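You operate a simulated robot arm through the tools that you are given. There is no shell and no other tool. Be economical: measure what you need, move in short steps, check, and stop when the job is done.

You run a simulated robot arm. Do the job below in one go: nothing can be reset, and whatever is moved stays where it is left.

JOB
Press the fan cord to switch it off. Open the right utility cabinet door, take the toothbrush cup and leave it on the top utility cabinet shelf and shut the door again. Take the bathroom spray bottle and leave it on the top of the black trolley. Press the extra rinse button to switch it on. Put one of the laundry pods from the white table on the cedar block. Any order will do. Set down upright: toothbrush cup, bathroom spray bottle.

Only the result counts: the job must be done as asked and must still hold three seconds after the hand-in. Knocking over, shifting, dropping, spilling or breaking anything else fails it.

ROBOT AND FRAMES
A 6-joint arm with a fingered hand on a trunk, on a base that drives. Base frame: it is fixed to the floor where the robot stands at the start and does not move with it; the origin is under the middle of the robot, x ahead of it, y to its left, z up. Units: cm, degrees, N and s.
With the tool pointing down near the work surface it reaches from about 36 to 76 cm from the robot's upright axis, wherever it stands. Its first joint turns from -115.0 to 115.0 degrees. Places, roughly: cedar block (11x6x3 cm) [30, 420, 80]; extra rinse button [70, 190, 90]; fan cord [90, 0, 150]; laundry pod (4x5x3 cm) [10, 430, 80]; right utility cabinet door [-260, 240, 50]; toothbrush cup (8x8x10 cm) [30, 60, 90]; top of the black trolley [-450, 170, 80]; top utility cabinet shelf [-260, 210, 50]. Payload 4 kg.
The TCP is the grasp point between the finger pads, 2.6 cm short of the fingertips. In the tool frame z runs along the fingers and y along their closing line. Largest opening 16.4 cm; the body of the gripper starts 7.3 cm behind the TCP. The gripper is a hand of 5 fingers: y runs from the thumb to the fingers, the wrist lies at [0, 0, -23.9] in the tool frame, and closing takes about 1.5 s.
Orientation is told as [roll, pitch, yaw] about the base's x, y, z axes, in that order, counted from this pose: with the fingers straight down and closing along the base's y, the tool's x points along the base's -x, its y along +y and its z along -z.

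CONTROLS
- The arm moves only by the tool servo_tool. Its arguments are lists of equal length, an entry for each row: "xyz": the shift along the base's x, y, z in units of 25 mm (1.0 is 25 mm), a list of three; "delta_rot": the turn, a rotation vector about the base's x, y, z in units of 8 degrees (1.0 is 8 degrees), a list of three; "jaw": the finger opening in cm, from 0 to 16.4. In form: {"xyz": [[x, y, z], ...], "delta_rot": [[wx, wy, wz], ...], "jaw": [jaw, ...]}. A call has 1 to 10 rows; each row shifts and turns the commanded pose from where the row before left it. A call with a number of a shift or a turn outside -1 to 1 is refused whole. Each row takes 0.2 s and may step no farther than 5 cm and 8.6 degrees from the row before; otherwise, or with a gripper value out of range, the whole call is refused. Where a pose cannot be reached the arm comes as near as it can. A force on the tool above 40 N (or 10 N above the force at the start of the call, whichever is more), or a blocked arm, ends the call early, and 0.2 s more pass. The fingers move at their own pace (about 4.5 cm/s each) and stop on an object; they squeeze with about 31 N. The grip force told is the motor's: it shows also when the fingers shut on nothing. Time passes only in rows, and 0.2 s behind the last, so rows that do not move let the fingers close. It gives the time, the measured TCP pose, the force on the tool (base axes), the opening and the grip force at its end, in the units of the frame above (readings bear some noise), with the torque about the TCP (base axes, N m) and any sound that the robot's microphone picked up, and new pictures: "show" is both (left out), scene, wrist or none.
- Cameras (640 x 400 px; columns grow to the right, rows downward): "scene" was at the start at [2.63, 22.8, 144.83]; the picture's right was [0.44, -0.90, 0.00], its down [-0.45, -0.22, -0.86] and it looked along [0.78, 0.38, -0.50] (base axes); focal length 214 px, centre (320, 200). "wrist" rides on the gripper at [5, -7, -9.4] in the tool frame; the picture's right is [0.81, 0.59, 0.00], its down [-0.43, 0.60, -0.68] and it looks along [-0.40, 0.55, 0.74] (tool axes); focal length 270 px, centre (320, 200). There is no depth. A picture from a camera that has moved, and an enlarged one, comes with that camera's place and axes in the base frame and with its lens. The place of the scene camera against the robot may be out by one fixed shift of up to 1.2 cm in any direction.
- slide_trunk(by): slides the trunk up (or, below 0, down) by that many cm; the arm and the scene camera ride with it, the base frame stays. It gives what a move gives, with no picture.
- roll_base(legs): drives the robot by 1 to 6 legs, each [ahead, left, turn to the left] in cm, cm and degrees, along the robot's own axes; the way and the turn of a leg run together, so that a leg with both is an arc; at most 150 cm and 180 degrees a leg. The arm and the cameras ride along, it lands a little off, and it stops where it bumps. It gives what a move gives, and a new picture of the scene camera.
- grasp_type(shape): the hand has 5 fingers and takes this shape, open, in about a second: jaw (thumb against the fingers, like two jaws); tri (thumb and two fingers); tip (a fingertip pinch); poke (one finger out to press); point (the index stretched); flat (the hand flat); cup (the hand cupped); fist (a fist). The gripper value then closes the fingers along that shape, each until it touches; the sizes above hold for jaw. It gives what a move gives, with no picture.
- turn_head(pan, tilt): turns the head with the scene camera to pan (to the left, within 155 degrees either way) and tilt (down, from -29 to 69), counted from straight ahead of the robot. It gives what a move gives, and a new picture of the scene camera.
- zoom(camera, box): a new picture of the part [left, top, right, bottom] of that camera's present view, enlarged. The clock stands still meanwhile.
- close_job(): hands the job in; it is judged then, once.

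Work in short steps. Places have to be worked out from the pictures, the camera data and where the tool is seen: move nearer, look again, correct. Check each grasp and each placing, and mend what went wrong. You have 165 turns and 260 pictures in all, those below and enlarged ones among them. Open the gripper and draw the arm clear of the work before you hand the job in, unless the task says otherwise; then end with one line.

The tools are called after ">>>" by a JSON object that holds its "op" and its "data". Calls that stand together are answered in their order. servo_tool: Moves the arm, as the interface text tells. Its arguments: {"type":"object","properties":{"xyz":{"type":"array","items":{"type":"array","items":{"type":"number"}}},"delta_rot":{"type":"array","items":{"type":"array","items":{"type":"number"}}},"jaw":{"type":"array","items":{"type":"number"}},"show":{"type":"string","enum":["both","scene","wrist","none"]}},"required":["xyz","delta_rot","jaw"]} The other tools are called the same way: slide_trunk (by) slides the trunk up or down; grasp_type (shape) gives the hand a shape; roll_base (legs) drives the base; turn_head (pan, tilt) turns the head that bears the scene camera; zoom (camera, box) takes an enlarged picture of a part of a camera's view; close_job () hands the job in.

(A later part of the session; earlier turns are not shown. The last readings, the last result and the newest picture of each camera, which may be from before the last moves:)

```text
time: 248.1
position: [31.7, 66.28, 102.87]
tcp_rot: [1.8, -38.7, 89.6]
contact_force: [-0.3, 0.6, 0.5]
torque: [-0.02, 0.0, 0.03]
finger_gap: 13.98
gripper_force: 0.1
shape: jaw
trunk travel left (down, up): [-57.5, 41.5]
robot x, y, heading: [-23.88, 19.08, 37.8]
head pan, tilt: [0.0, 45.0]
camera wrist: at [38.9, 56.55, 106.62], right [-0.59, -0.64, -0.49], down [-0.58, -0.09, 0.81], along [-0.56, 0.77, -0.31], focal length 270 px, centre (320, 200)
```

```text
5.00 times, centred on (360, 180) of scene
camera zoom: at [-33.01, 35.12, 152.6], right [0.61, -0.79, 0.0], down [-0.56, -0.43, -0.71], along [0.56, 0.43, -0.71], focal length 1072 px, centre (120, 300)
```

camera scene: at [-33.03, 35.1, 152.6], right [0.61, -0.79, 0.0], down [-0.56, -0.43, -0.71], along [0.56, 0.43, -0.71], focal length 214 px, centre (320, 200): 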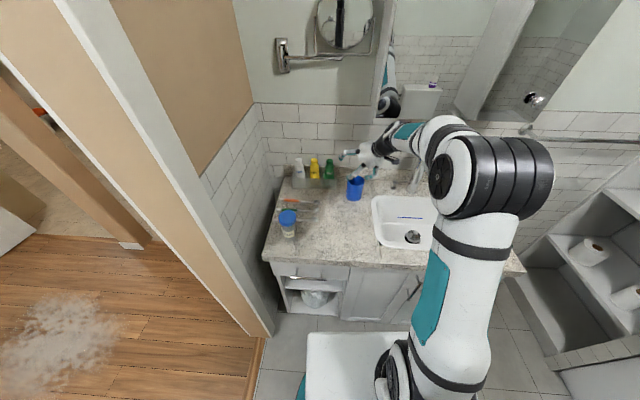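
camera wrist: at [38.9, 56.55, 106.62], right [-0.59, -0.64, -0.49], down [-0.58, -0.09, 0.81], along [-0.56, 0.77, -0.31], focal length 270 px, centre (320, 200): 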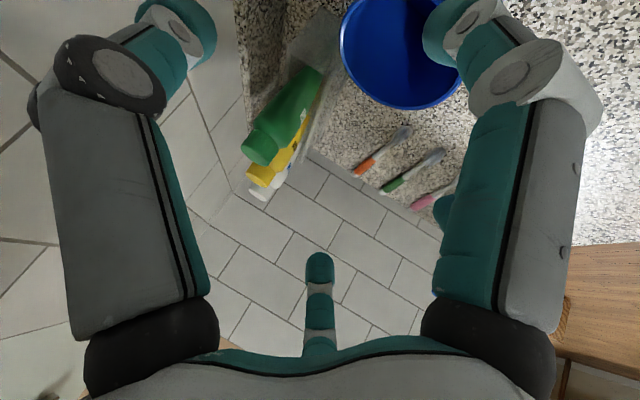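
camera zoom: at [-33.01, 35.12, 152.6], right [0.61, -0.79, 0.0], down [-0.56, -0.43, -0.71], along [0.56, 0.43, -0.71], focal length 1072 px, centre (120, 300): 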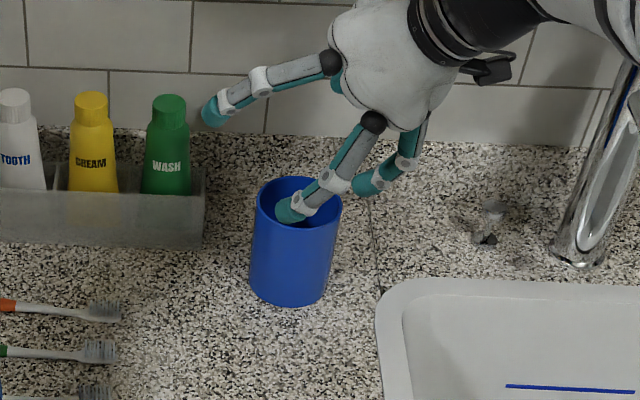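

From the geometry, the camera-side finger sits *behind/below* the cup in this roll and would collide with it. Flipping the hand 180° about its axis puts that finger on the far side, hooking the cup. I raise, go vertical and start turning.

>>> {"op": "servo_tool", "data": {"xyz": [[-0.4, -0.3, 0.8], [-0.5, -0.4, 0.8], [-0.5, -0.4, 0.6], [-0.5, -0.4, 0], [-0.5, -0.4, 0], [0, 0, 0], [0, 0, 0], [0, 0, 0], [0, 0, 0], [0, 0, 0]], "delta_rot": [[-1, 0, 0], [-1, 0, 0], [-1, 0, 0], [-1, 0, 0], [-0.84, 0, 0], [0, 0, 1], [0, 0, 1], [0, 0, 1], [0, 0, 1], [0, 0, 1]], "jaw": [12, 12, 12, 12, 12, 12, 12, 12, 12, 12], "show": "none"}}

>>> {"op": "servo_tool", "data": {"xyz": [[0, 0, 0], [0, 0, 0], [0, 0, 0], [0, 0, 0], [0, 0, 0], [0, 0, 0], [0, 0, 0], [0, 0, 0], [0, 0, 0], [0, 0, 0]], "delta_rot": [[0, 0, 1], [0, 0, 1], [0, 0, 1], [0, 0, 1], [0, 0, 1], [0, 0, 1], [0, 0, 1], [0, 0, 1], [0, 0, 1], [0, 0, 1]], "jaw": [12, 12, 12, 12, 12, 12, 12, 12, 12, 12], "show": "both"}}

```text
time: 250.3
position: [24.14, 62.37, 107.37]
tcp_rot: [1.2, -0.2, 125.1]
contact_force: [1.1, -0.4, -0.7]
torque: [0.01, 0.02, -0.02]
finger_gap: 12.04
gripper_force: 0.0
shape: jaw
out of reach, approached as far as the arm can: row 6, 9, 10
trunk travel left (down, up): [-57.5, 41.5]
robot x, y, heading: [-24.12, 19.01, 37.6]
head pan, tilt: [0.0, 45.0]
```

```text
time: 252.5
position: [24.28, 62.48, 107.34]
tcp_rot: [1.2, -0.1, 125.1]
contact_force: [-0.3, 0.1, 0.7]
torque: [0.02, -0.03, 0.02]
finger_gap: 12.04
gripper_force: 0.2
shape: jaw
out of reach, approached as far as the arm can: row 1, 2, 3, 4, 5, 6, 7, 8, 9, 10
trunk travel left (down, up): [-57.5, 41.5]
robot x, y, heading: [-23.91, 19.09, 37.6]
head pan, tilt: [0.0, 45.0]
camera scene: at [-33.0, 35.13, 152.6], right [0.61, -0.79, 0.0], down [-0.56, -0.43, -0.71], along [0.56, 0.43, -0.71], focal length 214 px, centre (320, 200)
camera wrist: at [32.94, 62.36, 116.43], right [-0.02, -1.0, 0.01], down [-0.72, 0.02, 0.69], along [-0.69, 0.0, -0.72], focal length 270 px, centre (320, 200)
```

scene: 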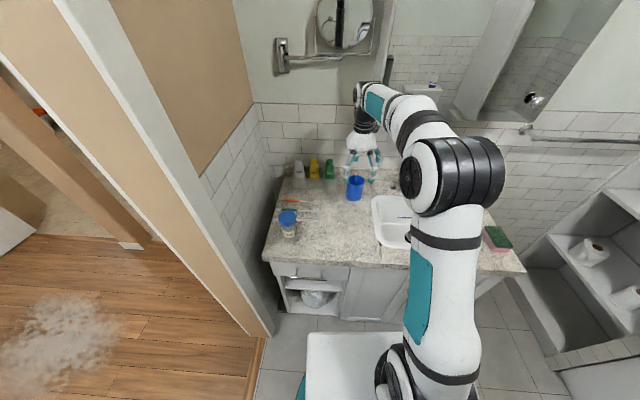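
wrist: 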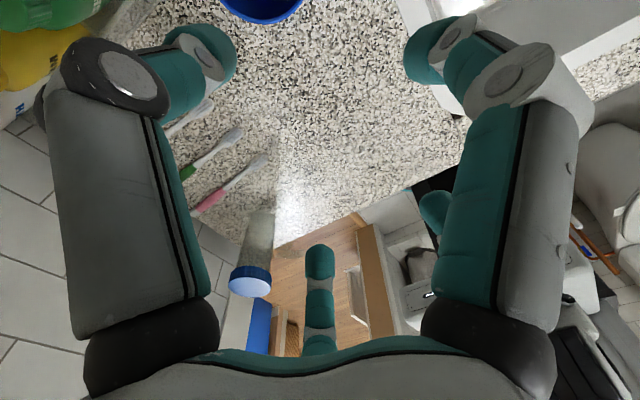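

The wrist's limit in this direction is yaw≈125. I try the other way round.

>>> {"op": "servo_tool", "data": {"xyz": [[0, 0, 0], [0, 0, 0], [0, 0, 0], [0, 0, 0], [0, 0, 0], [0, 0, 0], [0, 0, 0], [0, 0, 0], [0, 0, 0], [0, 0, 0]], "delta_rot": [[0, 0, -1], [0, 0, -1], [0, 0, -1], [0, 0, -1], [0, 0, -1], [0, 0, -1], [0, 0, -1], [0, 0, -1], [0, 0, -1], [0, 0, -1]], "jaw": [12, 12, 12, 12, 12, 12, 12, 12, 12, 12], "show": "none"}}

>>> {"op": "servo_tool", "data": {"xyz": [[0, 0, 0], [0, 0, 0], [0, 0, 0], [0, 0, 0], [0, 0, 0], [0, 0, 0], [0, 0, 0], [0, 0, 0], [0, 0, 0], [0, 0, 0]], "delta_rot": [[0, 0, -1], [0, 0, -1], [0, 0, -1], [0, 0, -1], [0, 0, -1], [0, 0, -1], [0, 0, -1], [0, 0, -1], [0, 0, -1], [0, 0, -1]], "jaw": [12, 12, 12, 12, 12, 12, 12, 12, 12, 12], "show": "none"}}

>>> {"op": "servo_tool", "data": {"xyz": [[0, 0, 0], [0, 0, 0], [0, 0, 0], [0, 0, 0], [0, 0, 0], [0, 0, 0], [0, 0, 0], [0, 0, 0], [0, 0, 0], [0, 0, 0]], "delta_rot": [[0, 0, -1], [0, 0, -1], [0, 0, -1], [0, 0, -1], [0, 0, -1], [0, 0, -1], [0, 0, -1], [0, 0, -1], [0, 0, -1], [0, 0, -1]], "jaw": [12, 12, 12, 12, 12, 12, 12, 12, 12, 12], "show": "both"}}

```text
time: 254.7
position: [24.23, 62.32, 107.39]
tcp_rot: [1.3, -0.1, 44.8]
contact_force: [-0.6, -0.8, 0.6]
torque: [0.03, 0.04, 0.01]
finger_gap: 12.05
gripper_force: 0.0
shape: jaw
trunk travel left (down, up): [-57.5, 41.5]
robot x, y, heading: [-24.11, 18.72, 37.6]
head pan, tilt: [0.0, 45.0]
```

```text
time: 256.9
position: [24.23, 62.43, 107.38]
tcp_rot: [1.3, -0.1, -35.3]
contact_force: [-0.4, -0.2, -0.5]
torque: [-0.01, 0.03, 0.01]
finger_gap: 12.04
gripper_force: 0.0
shape: jaw
trunk travel left (down, up): [-57.5, 41.5]
robot x, y, heading: [-23.78, 18.77, 37.6]
head pan, tilt: [0.0, 45.0]
```

```text
time: 259.1
position: [24.33, 62.57, 107.4]
tcp_rot: [1.3, 0.0, -115.3]
contact_force: [0.6, -0.5, -0.5]
torque: [0.0, 0.02, 0.0]
finger_gap: 12.04
gripper_force: 0.2
shape: jaw
trunk travel left (down, up): [-57.5, 41.5]
robot x, y, heading: [-23.88, 19.01, 37.7]
head pan, tilt: [0.0, 45.0]
camera scene: at [-33.0, 35.13, 152.6], right [0.61, -0.79, 0.0], down [-0.56, -0.43, -0.71], along [0.56, 0.43, -0.71], focal length 214 px, centre (320, 200)
camera wrist: at [19.88, 70.03, 116.45], right [0.88, 0.48, 0.01], down [0.34, -0.64, 0.69], along [0.34, -0.6, -0.72], focal length 270 px, centre (320, 200)
```

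scene: 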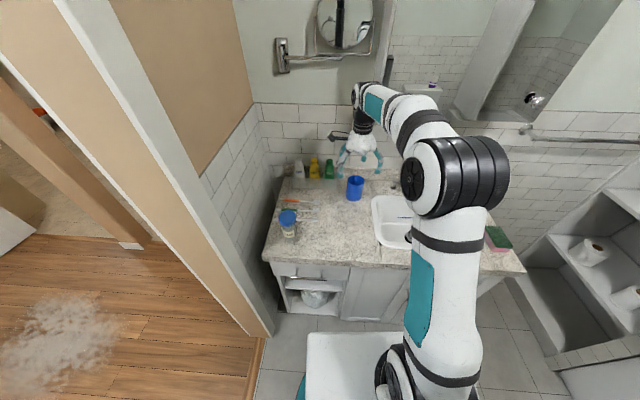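
wrist: 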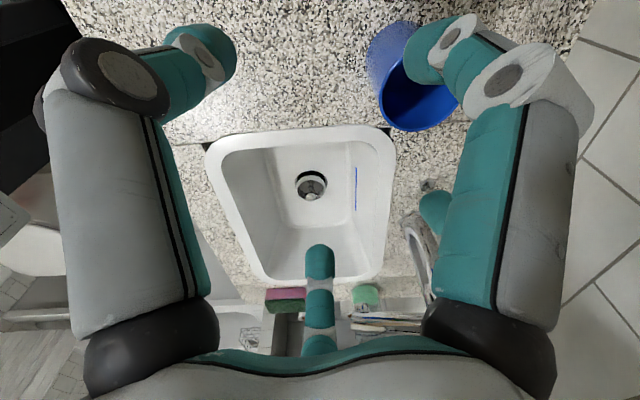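

It turns freely this way. I complete the 180° flip, tilt toward the counter by 40°, and move above the cup (now ≈[32.1, 65.9]).

>>> {"op": "servo_tool", "data": {"xyz": [[0, 0, 0], [0, 0, 0], [0, 0, 0], [0, 0, 0], [0, 0, 0], [0, 0, 0], [0.4, 0.1, 0], [0.5, 0.1, 0], [0.5, 0.15, 0]], "delta_rot": [[0, 0, -1], [0, 0, -1], [0, 0, -1], [0, 0, -0.38], [0.61, -0.79, 0], [0.61, -0.79, 0], [0.61, -0.79, 0], [0.61, -0.79, 0], [0.61, -0.79, 0]], "jaw": [12.5, 12.5, 12.5, 12.5, 12.5, 12.5, 12.5, 12.5, 12.5], "show": "both"}}

>>> {"op": "zoom", "data": {"camera": "scene", "box": [310, 130, 410, 220]}}

```text
time: 261.1
position: [27.68, 63.31, 107.37]
tcp_rot: [1.5, 39.8, -142.0]
contact_force: [0.2, 0.2, -0.2]
torque: [0.01, 0.02, -0.04]
finger_gap: 12.46
gripper_force: 0.0
shape: jaw
trunk travel left (down, up): [-57.5, 41.5]
robot x, y, heading: [-23.89, 19.17, 37.7]
head pan, tilt: [0.0, 45.0]
camera scene: at [-33.0, 35.12, 152.6], right [0.61, -0.79, 0.0], down [-0.56, -0.43, -0.71], along [0.56, 0.43, -0.71], focal length 214 px, centre (320, 200)
camera wrist: at [21.67, 67.72, 117.61], right [0.84, -0.09, 0.53], down [-0.26, -0.93, 0.25], along [0.47, -0.35, -0.81], focal length 270 px, centre (320, 200)
```

scene: 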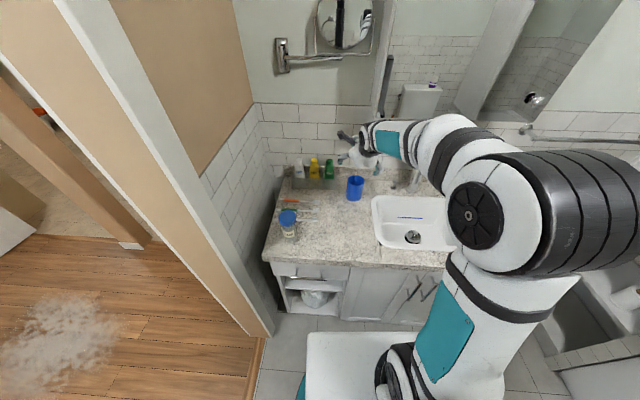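
wrist: 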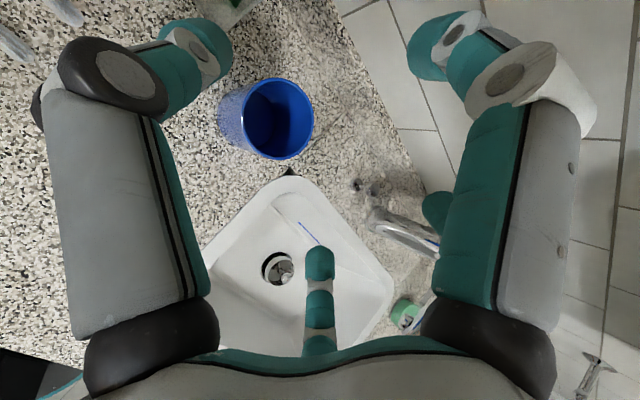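

```text
4.44 times, centred on (360, 175) of scene
camera zoom: at [-33.0, 35.12, 152.6], right [0.61, -0.79, 0.0], down [-0.56, -0.43, -0.71], along [0.56, 0.43, -0.71], focal length 953 px, centre (142, 311)
```

zoom: 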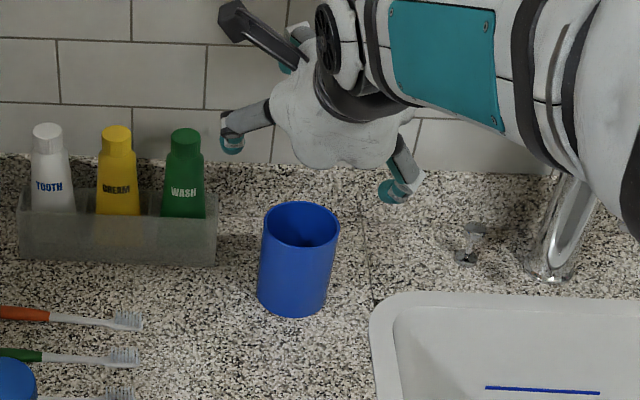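

Clear view: cup at [32.1, 66.2]. I shift above it and descend vertically to z≈97 with a check.

>>> {"op": "servo_tool", "data": {"xyz": [[0.7, 0.3, 0], [0.66, 0.3, 0], [0, 0, -0.9], [0, 0, -0.9], [0, 0, -0.9], [0, 0, -0.9], [0, 0, -0.5]], "delta_rot": [[0, 0, 0], [0, 0, 0], [0, 0, 0], [0, 0, 0], [0, 0, 0], [0, 0, 0], [0, 0, 0]], "jaw": [12.5, 12.5, 12.5, 12.5, 12.5, 12.5, 12.5], "show": "wrist"}}

>>> {"op": "zoom", "data": {"camera": "scene", "box": [310, 130, 410, 220]}}

```text
time: 262.7
position: [31.11, 64.97, 97.01]
tcp_rot: [1.5, 39.9, -142.0]
contact_force: [0.0, -0.1, 0.5]
torque: [-0.01, -0.01, 0.0]
finger_gap: 12.43
gripper_force: 0.0
shape: jaw
trunk travel left (down, up): [-57.5, 41.5]
robot x, y, heading: [-24.03, 19.05, 37.8]
head pan, tilt: [0.0, 45.0]
camera wrist: at [25.05, 69.31, 107.24], right [0.84, -0.09, 0.53], down [-0.26, -0.93, 0.25], along [0.47, -0.35, -0.81], focal length 270 px, centre (320, 200)
```

wrist: 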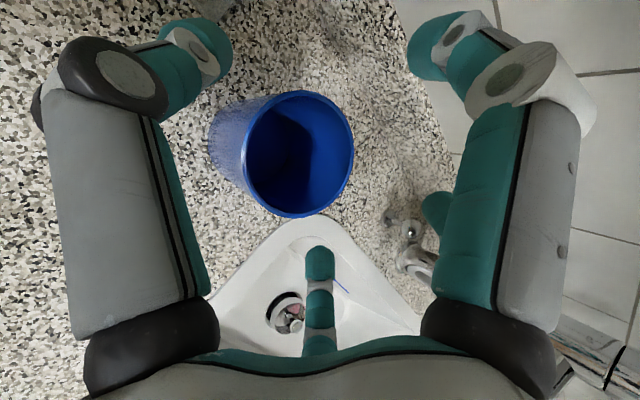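

```text
4.44 times, centred on (360, 175) of scene
camera zoom: at [-32.99, 35.14, 152.6], right [0.61, -0.79, 0.0], down [-0.56, -0.43, -0.71], along [0.56, 0.43, -0.71], focal length 953 px, centre (142, 311)
```

zoom: 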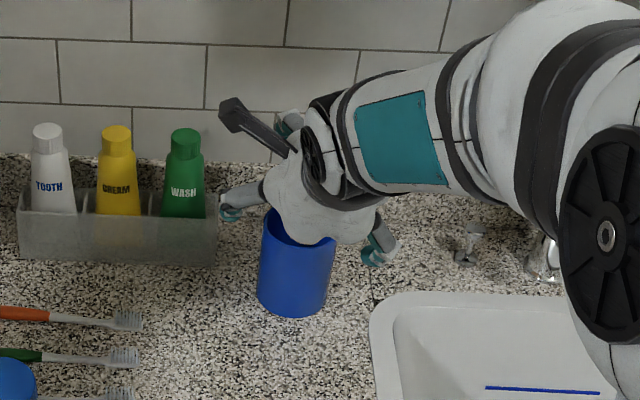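

The cup is well inside the cage. I narrow slightly and descend to z≈90.5, then close.

>>> {"op": "servo_tool", "data": {"xyz": [[0, 0, 0], [0, 0, -0.6], [0, 0, -0.6], [0, 0, -0.7], [0, 0, -0.7]], "delta_rot": [[0, 0, 0], [0, 0, 0], [0, 0, 0], [0, 0, 0], [0, 0, 0]], "jaw": [11.3, 11.3, 11.3, 11.3, 11.3], "show": "both"}}

>>> {"op": "zoom", "data": {"camera": "scene", "box": [310, 130, 410, 220]}}

```text
time: 263.9
position: [31.0, 64.95, 90.57]
tcp_rot: [1.5, 39.8, -141.9]
contact_force: [0.2, 0.4, -0.7]
torque: [-0.02, 0.0, 0.01]
finger_gap: 11.38
gripper_force: 0.1
shape: jaw
trunk travel left (down, up): [-57.5, 41.5]
robot x, y, heading: [-23.92, 18.96, 37.6]
head pan, tilt: [0.0, 45.0]
camera scene: at [-32.99, 35.14, 152.6], right [0.61, -0.79, 0.0], down [-0.56, -0.43, -0.71], along [0.56, 0.43, -0.71], focal length 214 px, centre (320, 200)
camera wrist: at [24.99, 69.24, 100.74], right [0.84, -0.09, 0.53], down [-0.25, -0.93, 0.25], along [0.47, -0.35, -0.81], focal length 270 px, centre (320, 200)
```

scene: 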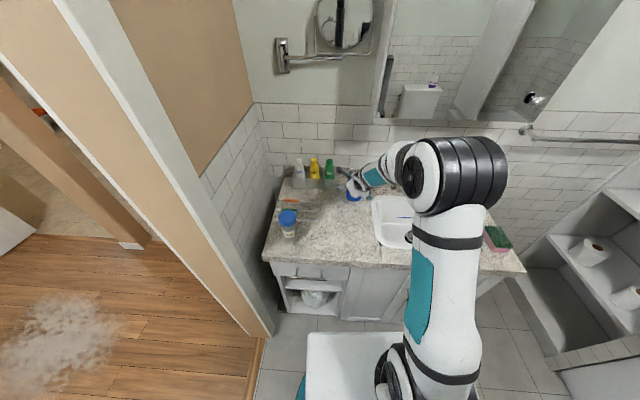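
wrist: 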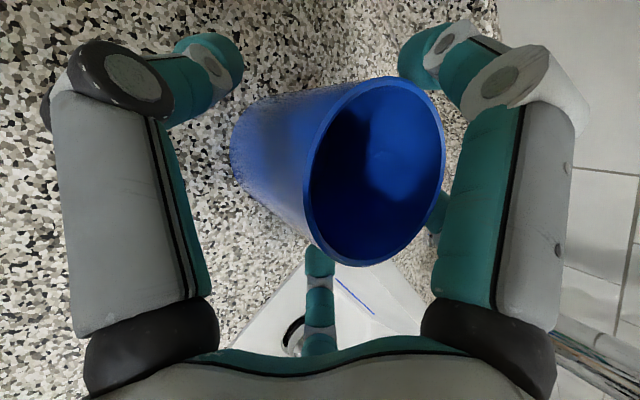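

```text
4.44 times, centred on (360, 175) of scene
camera zoom: at [-32.99, 35.14, 152.6], right [0.61, -0.79, 0.0], down [-0.56, -0.43, -0.71], along [0.56, 0.43, -0.71], focal length 953 px, centre (142, 311)
```

zoom: 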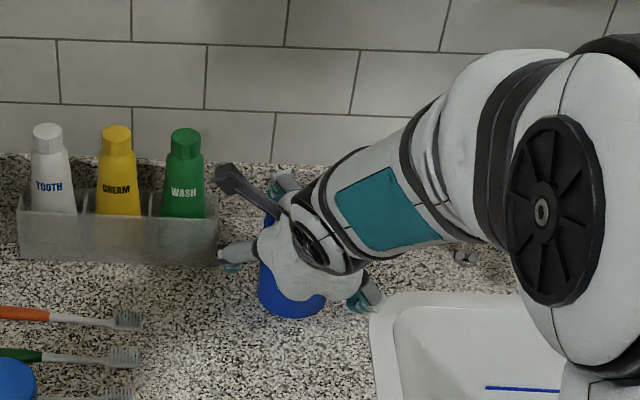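

The cup is centred in the hand with no contact. I close.

>>> {"op": "servo_tool", "data": {"xyz": [[0, 0, 0], [0, 0, 0], [0, 0, 0], [0, 0, 0], [0, 0, 0], [0, 0, 0], [0, 0, 0]], "delta_rot": [[0, 0, 0], [0, 0, 0], [0, 0, 0], [0, 0, 0], [0, 0, 0], [0, 0, 0], [0, 0, 0]], "jaw": [10, 9, 8, 7, 6, 5, 5], "show": "wrist"}}

>>> {"op": "zoom", "data": {"camera": "scene", "box": [310, 130, 410, 220]}}

```text
time: 265.5
position: [30.9, 64.88, 90.7]
tcp_rot: [1.4, 40.0, -142.0]
contact_force: [-1.6, 0.2, 10.0]
torque: [-0.12, 0.21, -0.02]
finger_gap: 6.65
gripper_force: 31.5
shape: jaw
trunk travel left (down, up): [-57.5, 41.5]
robot x, y, heading: [-23.94, 18.73, 37.3]
head pan, tilt: [0.0, 45.0]
camera wrist: at [24.95, 69.24, 100.93], right [0.84, -0.09, 0.53], down [-0.26, -0.93, 0.25], along [0.47, -0.35, -0.81], focal length 270 px, centre (320, 200)
```

wrist: 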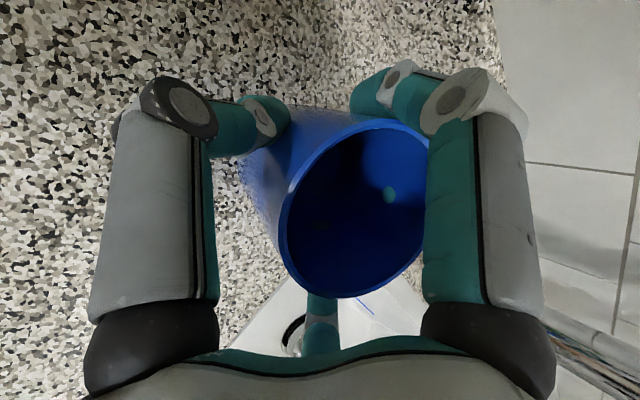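

```text
4.44 times, centred on (360, 175) of scene
camera zoom: at [-33.1, 35.07, 152.61], right [0.61, -0.79, 0.0], down [-0.56, -0.43, -0.71], along [0.56, 0.43, -0.71], focal length 953 px, centre (142, 311)
```

zoom: 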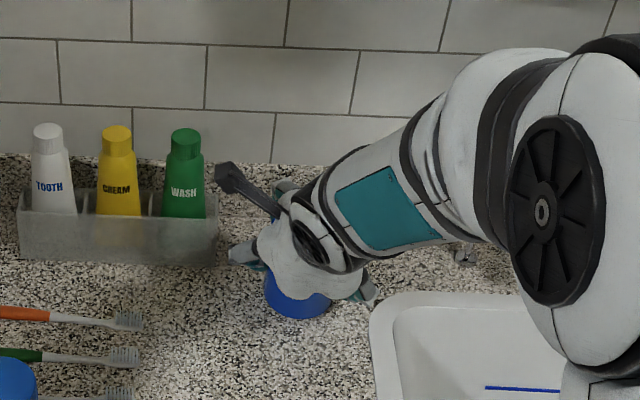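

Held around the cup by fingers on opposite sides. I lift 2 cm to test.

>>> {"op": "servo_tool", "data": {"xyz": [[0, 0, 0.3], [0, 0, 0.3], [0, 0, 0.4], [0, 0, 0]], "delta_rot": [[0, 0, 0], [0, 0, 0], [0, 0, 0], [0, 0, 0]], "jaw": [5, 5, 5, 5], "show": "wrist"}}

>>> {"op": "zoom", "data": {"camera": "scene", "box": [310, 130, 410, 220]}}

```text
time: 266.5
position: [31.12, 64.7, 93.19]
tcp_rot: [1.5, 39.8, -142.0]
contact_force: [-0.4, 0.4, -1.3]
torque: [-0.01, 0.02, 0.03]
finger_gap: 6.66
gripper_force: 30.8
shape: jaw
trunk travel left (down, up): [-57.5, 41.5]
robot x, y, heading: [-23.96, 19.33, 37.8]
head pan, tilt: [0.0, 45.0]
camera wrist: at [25.21, 69.12, 103.22], right [0.84, -0.09, 0.53], down [-0.26, -0.93, 0.25], along [0.47, -0.35, -0.81], focal length 270 px, centre (320, 200)
```

wrist: 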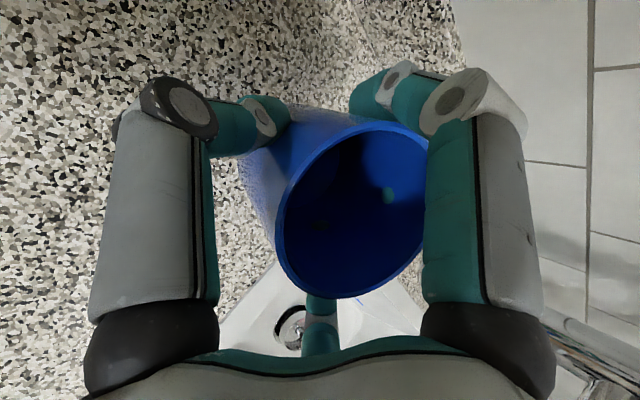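

```text
4.44 times, centred on (360, 175) of scene
camera zoom: at [-32.99, 35.13, 152.6], right [0.61, -0.79, 0.0], down [-0.56, -0.43, -0.71], along [0.56, 0.43, -0.71], focal length 953 px, centre (142, 311)
```

zoom: 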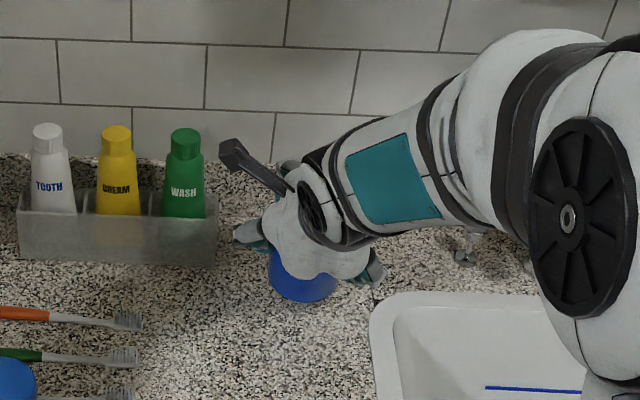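

The cup came up with the hand. I raise it more, retract from the counter, then check its tilt.

>>> {"op": "servo_tool", "data": {"xyz": [[0, 0, 0.8], [0, 0, 0.8], [-0.3, -0.2, 0.8], [-0.7, -0.5, 0.5], [-0.8, -0.6, 0.3], [-0.8, -0.6, 0], [-0.8, -0.6, 0], [-0.8, -0.6, 0], [-0.8, -0.6, 0]], "delta_rot": [[0, 0, 0], [0, 0, 0], [0, 0, 0], [0, 0, 0], [0, 0, 0], [0, 0, 0], [0, 0, 0], [0, 0, 0], [0, 0, 0]], "jaw": [5, 5, 5, 5, 5, 5, 5, 5, 5], "show": "both"}}

>>> {"op": "zoom", "data": {"camera": "scene", "box": [290, 130, 430, 240]}}

```text
time: 268.5
position: [18.47, 55.54, 101.04]
tcp_rot: [1.6, 39.9, -142.1]
contact_force: [0.2, -0.2, -1.2]
torque: [-0.02, 0.0, 0.06]
finger_gap: 6.64
gripper_force: 31.1
shape: jaw
trunk travel left (down, up): [-57.5, 41.5]
robot x, y, heading: [-23.98, 18.71, 37.6]
head pan, tilt: [0.0, 45.0]
camera scene: at [-33.04, 35.09, 152.6], right [0.61, -0.79, 0.0], down [-0.56, -0.43, -0.71], along [0.56, 0.43, -0.71], focal length 214 px, centre (320, 200)
camera wrist: at [12.36, 59.94, 111.14], right [0.84, -0.09, 0.53], down [-0.25, -0.93, 0.25], along [0.47, -0.35, -0.81], focal length 270 px, centre (320, 200)
```

scene: 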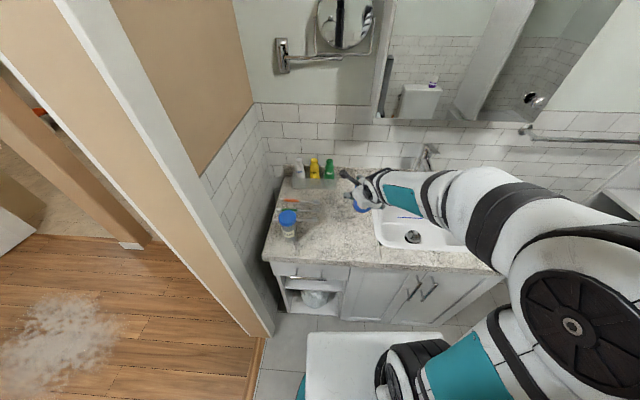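
wrist: 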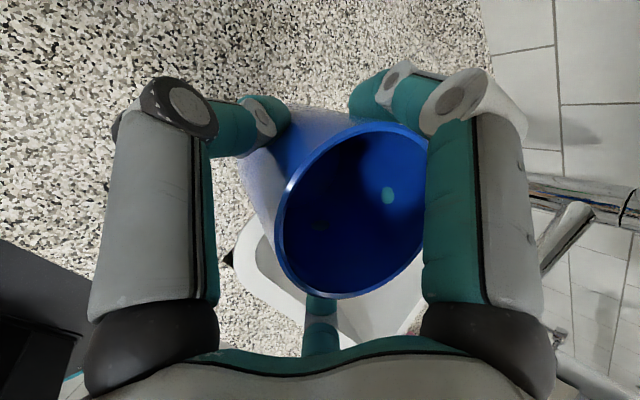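

```text
3.64 times, centred on (360, 185) of scene
camera zoom: at [-33.04, 35.09, 152.6], right [0.61, -0.79, 0.0], down [-0.56, -0.43, -0.71], along [0.56, 0.43, -0.71], focal length 780 px, centre (174, 254)
```

zoom: 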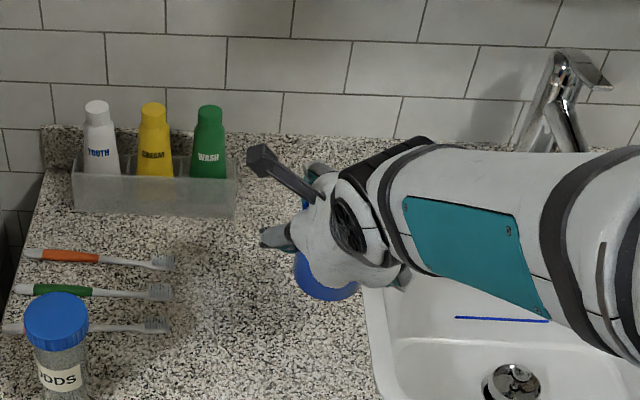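

The cup is held upright. I back off, turn left toward the door, and drive out to the hall.

>>> {"op": "roll_base", "data": {"legs": [[-9, -10, 0], [0, 0, 89.5], [75, 0, 0], [90, -25, 0]]}}

>>> {"op": "turn_head", "data": {"pan": 10, "tilt": 35}}

```text
time: 281.9
position: [-141.01, 196.12, 100.86]
tcp_rot: [1.5, 39.8, -52.6]
contact_force: [0.6, 0.6, -0.7]
torque: [0.0, 0.03, 0.0]
finger_gap: 6.64
gripper_force: 31.9
shape: jaw
trunk travel left (down, up): [-57.5, 41.5]
robot x, y, heading: [-104.45, 153.11, 127.1]
head pan, tilt: [0.0, 45.0]
camera scene: at [-120.33, 144.13, 152.6], right [0.8, 0.6, 0.0], down [0.43, -0.56, -0.71], along [-0.43, 0.56, -0.71], focal length 214 px, centre (320, 200)
```

scene: 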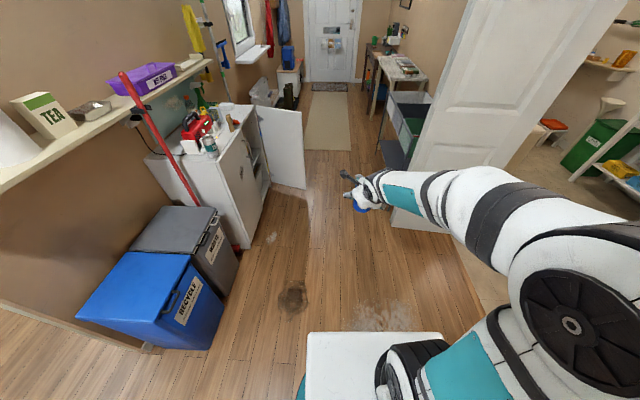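

```text
time: 282.6
position: [-140.92, 196.09, 100.93]
tcp_rot: [1.5, 39.7, -52.6]
contact_force: [0.4, 1.2, -1.3]
torque: [-0.04, 0.02, -0.01]
finger_gap: 6.61
gripper_force: 30.8
shape: jaw
trunk travel left (down, up): [-57.5, 41.5]
robot x, y, heading: [-104.7, 153.15, 126.9]
head pan, tilt: [10.0, 35.0]
camera scene: at [-121.86, 143.62, 154.08], right [0.68, 0.73, 0.0], down [0.42, -0.39, -0.82], along [-0.6, 0.56, -0.57], focal length 214 px, centre (320, 200)
```

scene: 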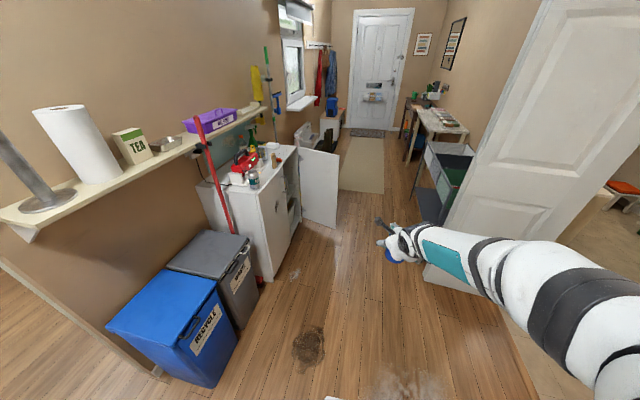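

Door still open at ~90°. I drive on, turn to face the cabinet well before the door, then strafe right into position.

>>> {"op": "roll_base", "data": {"legs": [[65, 0, 0], [0, 0, 90], [-12, -60, 0]]}}

>>> {"op": "slide_trunk", "data": {"by": -35}}

>>> {"op": "turn_head", "data": {"pan": -10, "tilt": 30}}

```text
time: 293.1
position: [-213.09, 220.89, 100.94]
tcp_rot: [1.6, 39.7, 39.5]
contact_force: [0.0, -0.6, -1.1]
torque: [-0.01, -0.02, -0.01]
finger_gap: 6.61
gripper_force: 30.9
shape: jaw
trunk travel left (down, up): [-57.5, 41.5]
robot x, y, heading: [-171.76, 258.6, -141.1]
head pan, tilt: [10.0, 35.0]
camera scene: at [-160.66, 241.58, 154.09], right [-0.76, 0.65, 0.0], down [0.38, 0.43, -0.82], along [-0.54, -0.62, -0.57], focal length 214 px, centre (320, 200)
```

scene: 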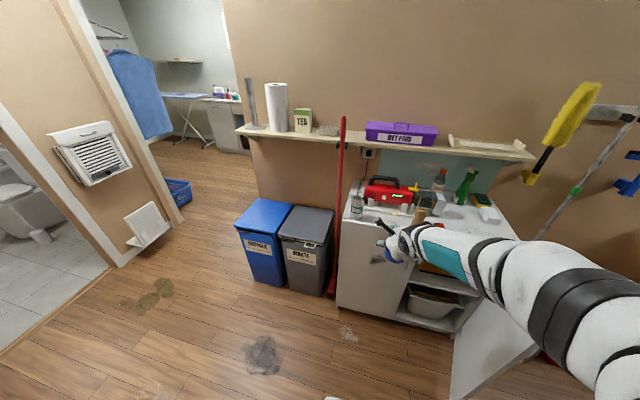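

```text
time: 296.5
position: [-213.12, 220.8, 66.06]
tcp_rot: [1.4, 39.9, 39.5]
contact_force: [0.4, 0.2, -1.1]
torque: [0.02, -0.04, -0.03]
finger_gap: 6.56
gripper_force: 30.8
shape: jaw
trunk travel left (down, up): [-22.5, 76.5]
robot x, y, heading: [-171.58, 258.76, -140.9]
head pan, tilt: [10.0, 35.0]
```

```text
time: 297.3
position: [-213.09, 220.8, 65.98]
tcp_rot: [1.5, 39.8, 39.5]
contact_force: [-0.1, -0.2, -1.1]
torque: [0.0, 0.0, -0.01]
finger_gap: 6.57
gripper_force: 31.0
shape: jaw
trunk travel left (down, up): [-22.5, 76.5]
robot x, y, heading: [-171.98, 258.45, -141.0]
head pan, tilt: [-10.0, 30.0]
camera scene: at [-162.77, 243.81, 119.86], right [-0.49, 0.87, 0.0], down [0.44, 0.24, -0.87], along [-0.76, -0.42, -0.5], focal length 214 px, centre (320, 200)
```

scene: 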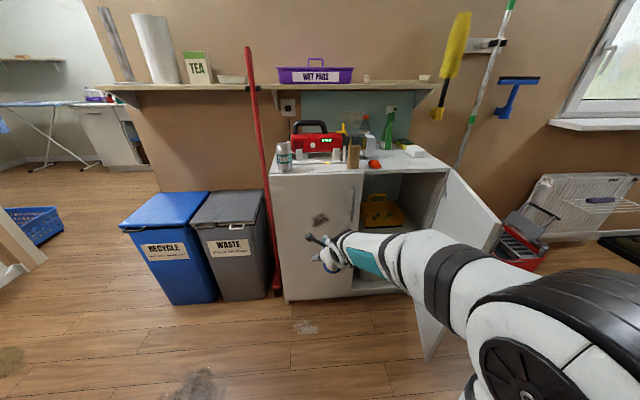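

I zoom on the shelf area to measure its height, front edge, and the toolbox.

>>> {"op": "zoom", "data": {"camera": "scene", "box": [330, 150, 480, 300]}}

```text
2.67 times, centred on (405, 225) of scene
camera zoom: at [-162.77, 243.81, 119.86], right [-0.49, 0.87, 0.0], down [0.44, 0.24, -0.87], along [-0.76, -0.42, -0.5], focal length 572 px, centre (93, 133)
```

zoom: 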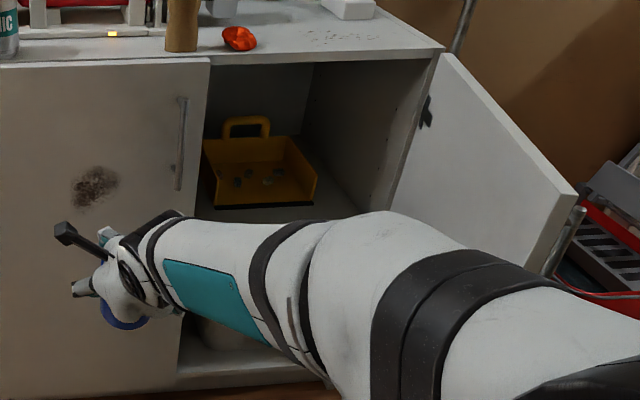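

Shelf z≈49.4, toolbox front at v≈71, shelf front edge at ≈61.5. I zoom on the toolbox to see how high its front is.

>>> {"op": "zoom", "data": {"camera": "scene", "box": [370, 180, 430, 235]}}

```text
7.27 times, centred on (400, 208) of scene
camera zoom: at [-162.77, 243.81, 119.86], right [-0.49, 0.87, 0.0], down [0.44, 0.24, -0.87], along [-0.76, -0.42, -0.5], focal length 1560 px, centre (-262, 146)
```

zoom: 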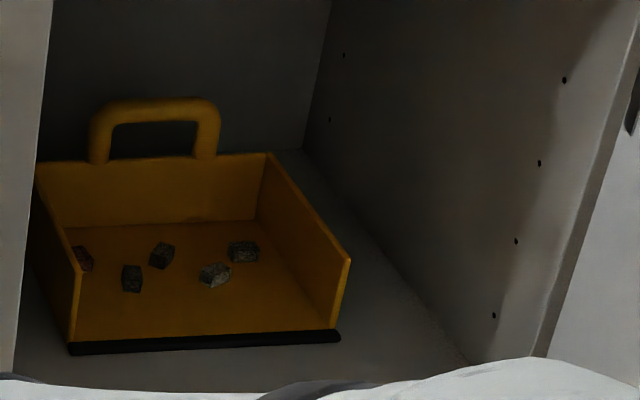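

It's an open-front dustpan, so the far finger can reach over its lip. I square up and strafe right so the cup is at u≈340.

>>> {"op": "roll_base", "data": {"legs": [[0, 0, -2], [0, -34, 0]]}}

>>> {"op": "zoom", "data": {"camera": "scene", "box": [280, 150, 440, 280]}}

```text
time: 299.9
position: [-235.06, 249.4, 65.85]
tcp_rot: [1.6, 39.8, 37.4]
contact_force: [0.0, -0.3, -1.1]
torque: [0.01, 0.0, -0.01]
finger_gap: 6.59
gripper_force: 31.6
shape: jaw
trunk travel left (down, up): [-22.5, 76.5]
robot x, y, heading: [-192.44, 285.61, -143.3]
head pan, tilt: [-10.0, 30.0]
camera scene: at [-183.85, 270.66, 119.86], right [-0.45, 0.89, 0.0], down [0.45, 0.23, -0.87], along [-0.77, -0.39, -0.5], focal length 214 px, centre (320, 200)
```

scene: 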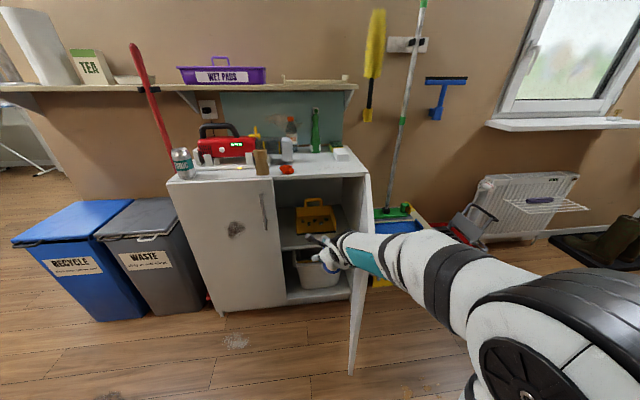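

```text
3.08 times, centred on (360, 215) of scene
camera zoom: at [-183.85, 270.66, 119.86], right [-0.45, 0.89, 0.0], down [0.45, 0.23, -0.87], along [-0.77, -0.39, -0.5], focal length 660 px, centre (197, 154)
```

zoom: 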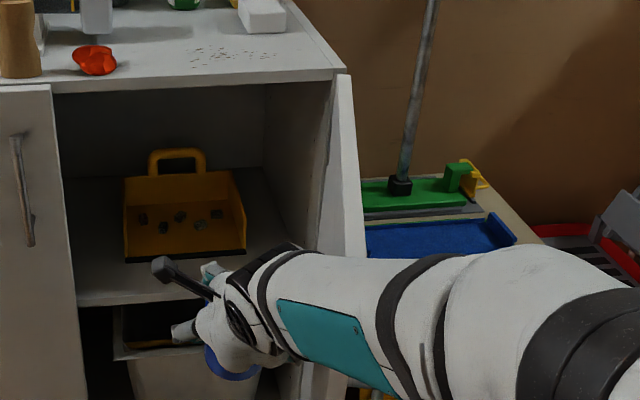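

The cup is lined up; to keep the forearm away from the open door I shift the base 12 cm left and compensate with the arm, then advance partway.

>>> {"op": "roll_base", "data": {"legs": [[0, 12, 0]]}}

>>> {"op": "servo_tool", "data": {"xyz": [[-0.8, -0.2, 0], [-0.8, -0.2, 0], [-0.9, -0.2, 0], [-0.9, -0.2, 0], [-0.9, 0.2, 0], [-0.9, 0.2, 0], [-0.9, 0.2, 0]], "delta_rot": [[0, 0, 0], [0, 0, 0], [0, 0, 0], [0, 0, 0], [0, 0, 0], [0, 0, 0], [0, 0, 0]], "jaw": [5, 5, 5, 5, 5, 5, 5], "show": "both"}}

```text
time: 301.2
position: [-227.69, 239.95, 66.05]
tcp_rot: [1.4, 39.8, 37.4]
contact_force: [-0.1, 0.8, -1.4]
torque: [0.02, 0.01, -0.04]
finger_gap: 6.59
gripper_force: 30.9
shape: jaw
trunk travel left (down, up): [-22.5, 76.5]
robot x, y, heading: [-184.59, 275.63, -143.2]
head pan, tilt: [-10.0, 30.0]
camera scene: at [-176.59, 261.04, 119.86], right [-0.45, 0.89, 0.0], down [0.45, 0.23, -0.87], along [-0.77, -0.39, -0.5], focal length 214 px, centre (320, 200)
```

scene: 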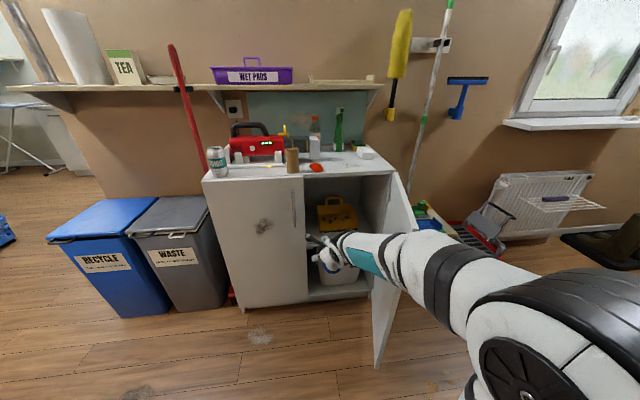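

```text
time: 302.8
position: [-242.78, 239.24, 65.83]
tcp_rot: [1.5, 39.8, 37.4]
contact_force: [0.4, 0.1, -0.8]
torque: [-0.02, -0.02, -0.04]
finger_gap: 6.58
gripper_force: 30.8
shape: jaw
trunk travel left (down, up): [-22.5, 76.5]
robot x, y, heading: [-185.2, 276.37, -142.7]
head pan, tilt: [-10.0, 30.0]
camera scene: at [-176.58, 261.03, 119.86], right [-0.45, 0.89, 0.0], down [0.45, 0.23, -0.87], along [-0.77, -0.39, -0.5], focal length 214 px, centre (320, 200)
camera wrist: at [-236.83, 234.74, 76.07], right [-0.84, 0.09, 0.53], down [0.27, 0.93, 0.26], along [-0.47, 0.36, -0.81], focal length 270 px, centre (320, 200)
```

scene: 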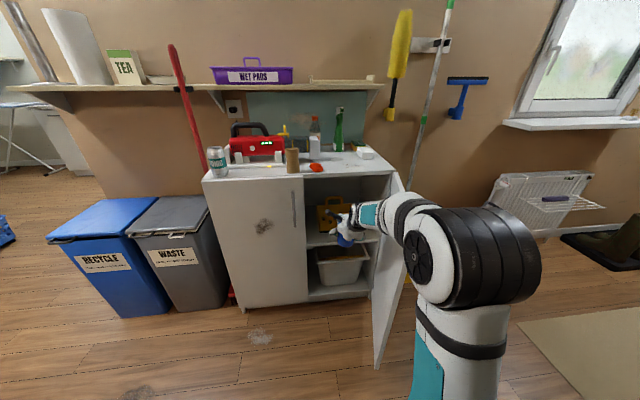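
wrist: 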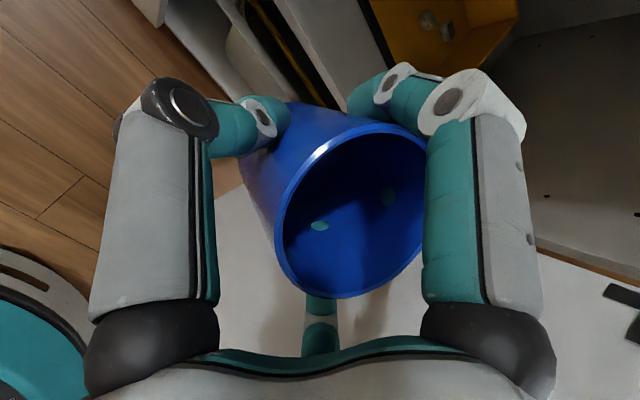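

The approach is clear. I continue inward, with a check after 4 rows.

>>> {"op": "servo_tool", "data": {"xyz": [[-0.8, -0.42, 0], [-0.8, -0.42, 0], [-0.8, -0.42, 0], [-0.8, -0.42, 0]], "delta_rot": [[0, 0, 0], [0, 0, 0], [0, 0, 0], [0, 0, 0]], "jaw": [5, 5, 5, 5], "show": "both"}}

>>> {"op": "zoom", "data": {"camera": "scene", "box": [280, 150, 440, 280]}}

```text
time: 303.8
position: [-250.98, 235.2, 66.03]
tcp_rot: [1.4, 39.8, 37.4]
contact_force: [1.5, 0.2, -1.0]
torque: [0.01, 0.03, 0.02]
finger_gap: 6.57
gripper_force: 31.3
shape: jaw
trunk travel left (down, up): [-22.5, 76.5]
robot x, y, heading: [-185.02, 276.33, -142.9]
head pan, tilt: [-10.0, 30.0]
camera scene: at [-176.58, 261.04, 119.86], right [-0.45, 0.89, 0.0], down [0.45, 0.23, -0.87], along [-0.77, -0.39, -0.5], focal length 214 px, centre (320, 200)
camera wrist: at [-244.99, 230.6, 76.13], right [-0.84, 0.1, 0.53], down [0.27, 0.93, 0.25], along [-0.47, 0.36, -0.81], focal length 270 px, centre (320, 200)
```

scene: 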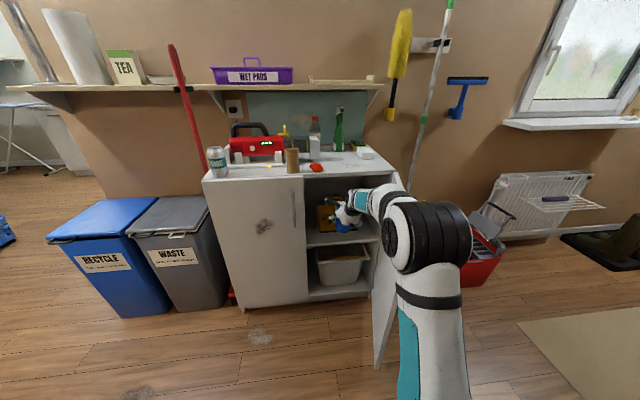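
wrist: 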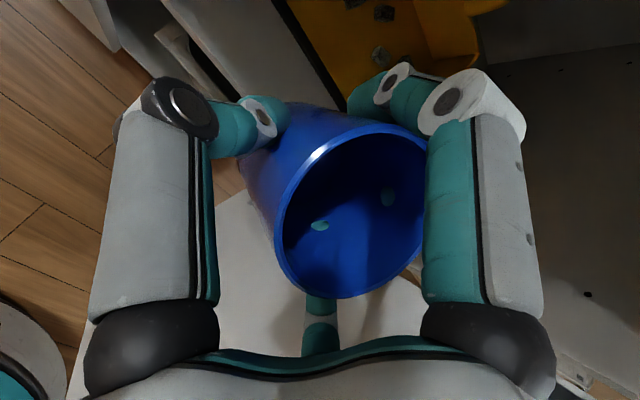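

```text
3.08 times, centred on (360, 215) of scene
camera zoom: at [-176.58, 261.04, 119.86], right [-0.45, 0.89, 0.0], down [0.45, 0.23, -0.87], along [-0.77, -0.39, -0.5], focal length 660 px, centre (197, 154)
```

zoom: 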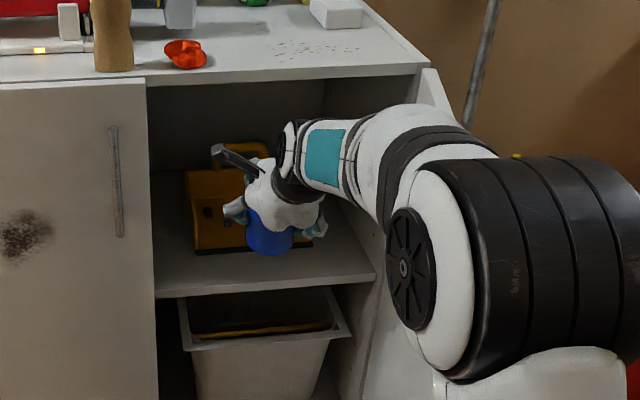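

The cup fits the strip if centred at v≈65.5. I move the last 6 cm in and lower most of the way.

>>> {"op": "servo_tool", "data": {"xyz": [[-0.72, -0.33, 0], [-0.72, -0.33, 0], [-0.72, -0.33, 0], [0, 0, -0.7], [0, 0, -0.7], [0, 0, -0.7], [0, 0, -0.6]], "delta_rot": [[0, 0, 0], [0, 0, 0], [0, 0, 0], [0, 0, 0], [0, 0, 0], [0, 0, 0], [0, 0, 0]], "jaw": [5, 5, 5, 5, 5, 5, 5], "show": "wrist"}}

>>> {"op": "zoom", "data": {"camera": "scene", "box": [300, 160, 400, 250]}}

```text
time: 305.4
position: [-256.42, 232.6, 59.12]
tcp_rot: [1.4, 39.7, 37.5]
contact_force: [0.4, 0.2, -1.1]
torque: [0.0, -0.03, 0.05]
finger_gap: 6.56
gripper_force: 30.8
shape: jaw
trunk travel left (down, up): [-22.5, 76.5]
robot x, y, heading: [-184.86, 276.26, -143.4]
head pan, tilt: [-10.0, 30.0]
camera wrist: at [-250.54, 228.08, 69.3], right [-0.84, 0.1, 0.53], down [0.27, 0.93, 0.26], along [-0.47, 0.36, -0.81], focal length 270 px, centre (320, 200)
```

wrist: 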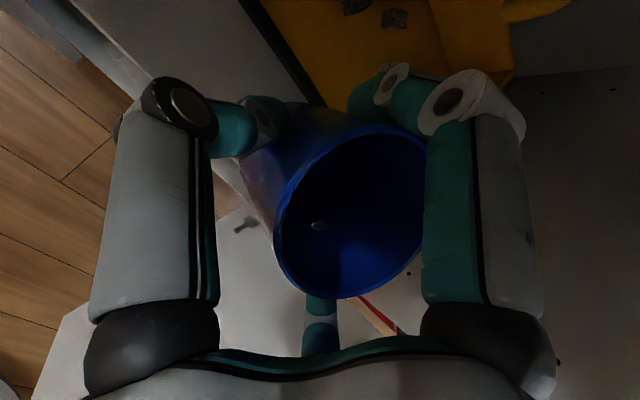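

```text
4.44 times, centred on (350, 205) of scene
camera zoom: at [-176.59, 261.04, 119.86], right [-0.45, 0.89, 0.0], down [0.45, 0.23, -0.87], along [-0.77, -0.39, -0.5], focal length 953 px, centre (187, 178)
```

zoom: 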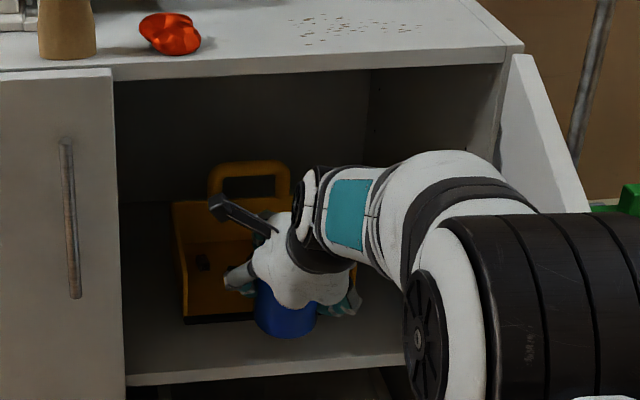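

Position good (u 340, v 65.5). I lower gently until contact.

>>> {"op": "servo_tool", "data": {"xyz": [[0, 0, -0.25], [0, 0, -0.25], [0, 0, -0.2], [0, 0, 0]], "delta_rot": [[0, 0, 0], [0, 0, 0], [0, 0, 0], [0, 0, 0]], "jaw": [5, 5, 5, 5], "show": "none"}}

>>> {"op": "servo_tool", "data": {"xyz": [[0, 0, -0.12], [0, 0, -0.12], [0, 0, -0.12], [0, 0, 0]], "delta_rot": [[0, 0, 0], [0, 0, 0], [0, 0, 0], [0, 0, 0]], "jaw": [5, 5, 5, 5], "show": "none"}}

>>> {"op": "zoom", "data": {"camera": "scene", "box": [300, 160, 400, 250]}}

```text
time: 306.4
position: [-256.39, 232.67, 57.46]
tcp_rot: [1.7, 39.8, 37.5]
contact_force: [0.0, 1.1, -1.7]
torque: [0.0, 0.0, 0.03]
finger_gap: 6.55
gripper_force: 31.2
shape: jaw
trunk travel left (down, up): [-22.5, 76.5]
robot x, y, heading: [-185.37, 276.22, -142.8]
head pan, tilt: [-10.0, 30.0]
```

```text
time: 307.4
position: [-256.29, 232.73, 56.55]
tcp_rot: [1.4, 39.8, 37.5]
contact_force: [0.9, -1.0, -1.0]
torque: [-0.02, -0.02, -0.01]
finger_gap: 6.57
gripper_force: 31.3
shape: jaw
trunk travel left (down, up): [-22.5, 76.5]
robot x, y, heading: [-184.95, 275.87, -143.0]
head pan, tilt: [-10.0, 30.0]
```

```text
4.44 times, centred on (350, 205) of scene
camera zoom: at [-176.6, 261.03, 119.86], right [-0.45, 0.89, 0.0], down [0.45, 0.23, -0.87], along [-0.77, -0.39, -0.5], focal length 953 px, centre (187, 178)
```

zoom: 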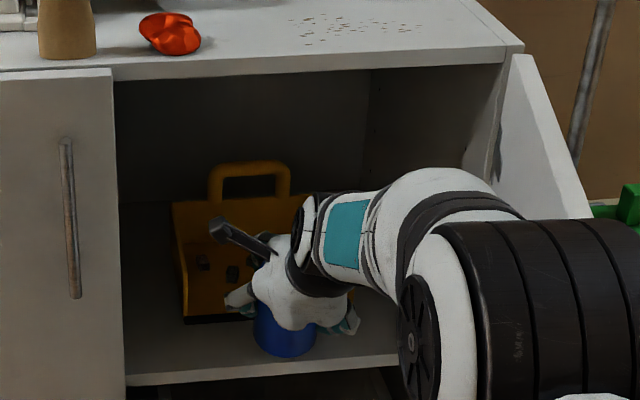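

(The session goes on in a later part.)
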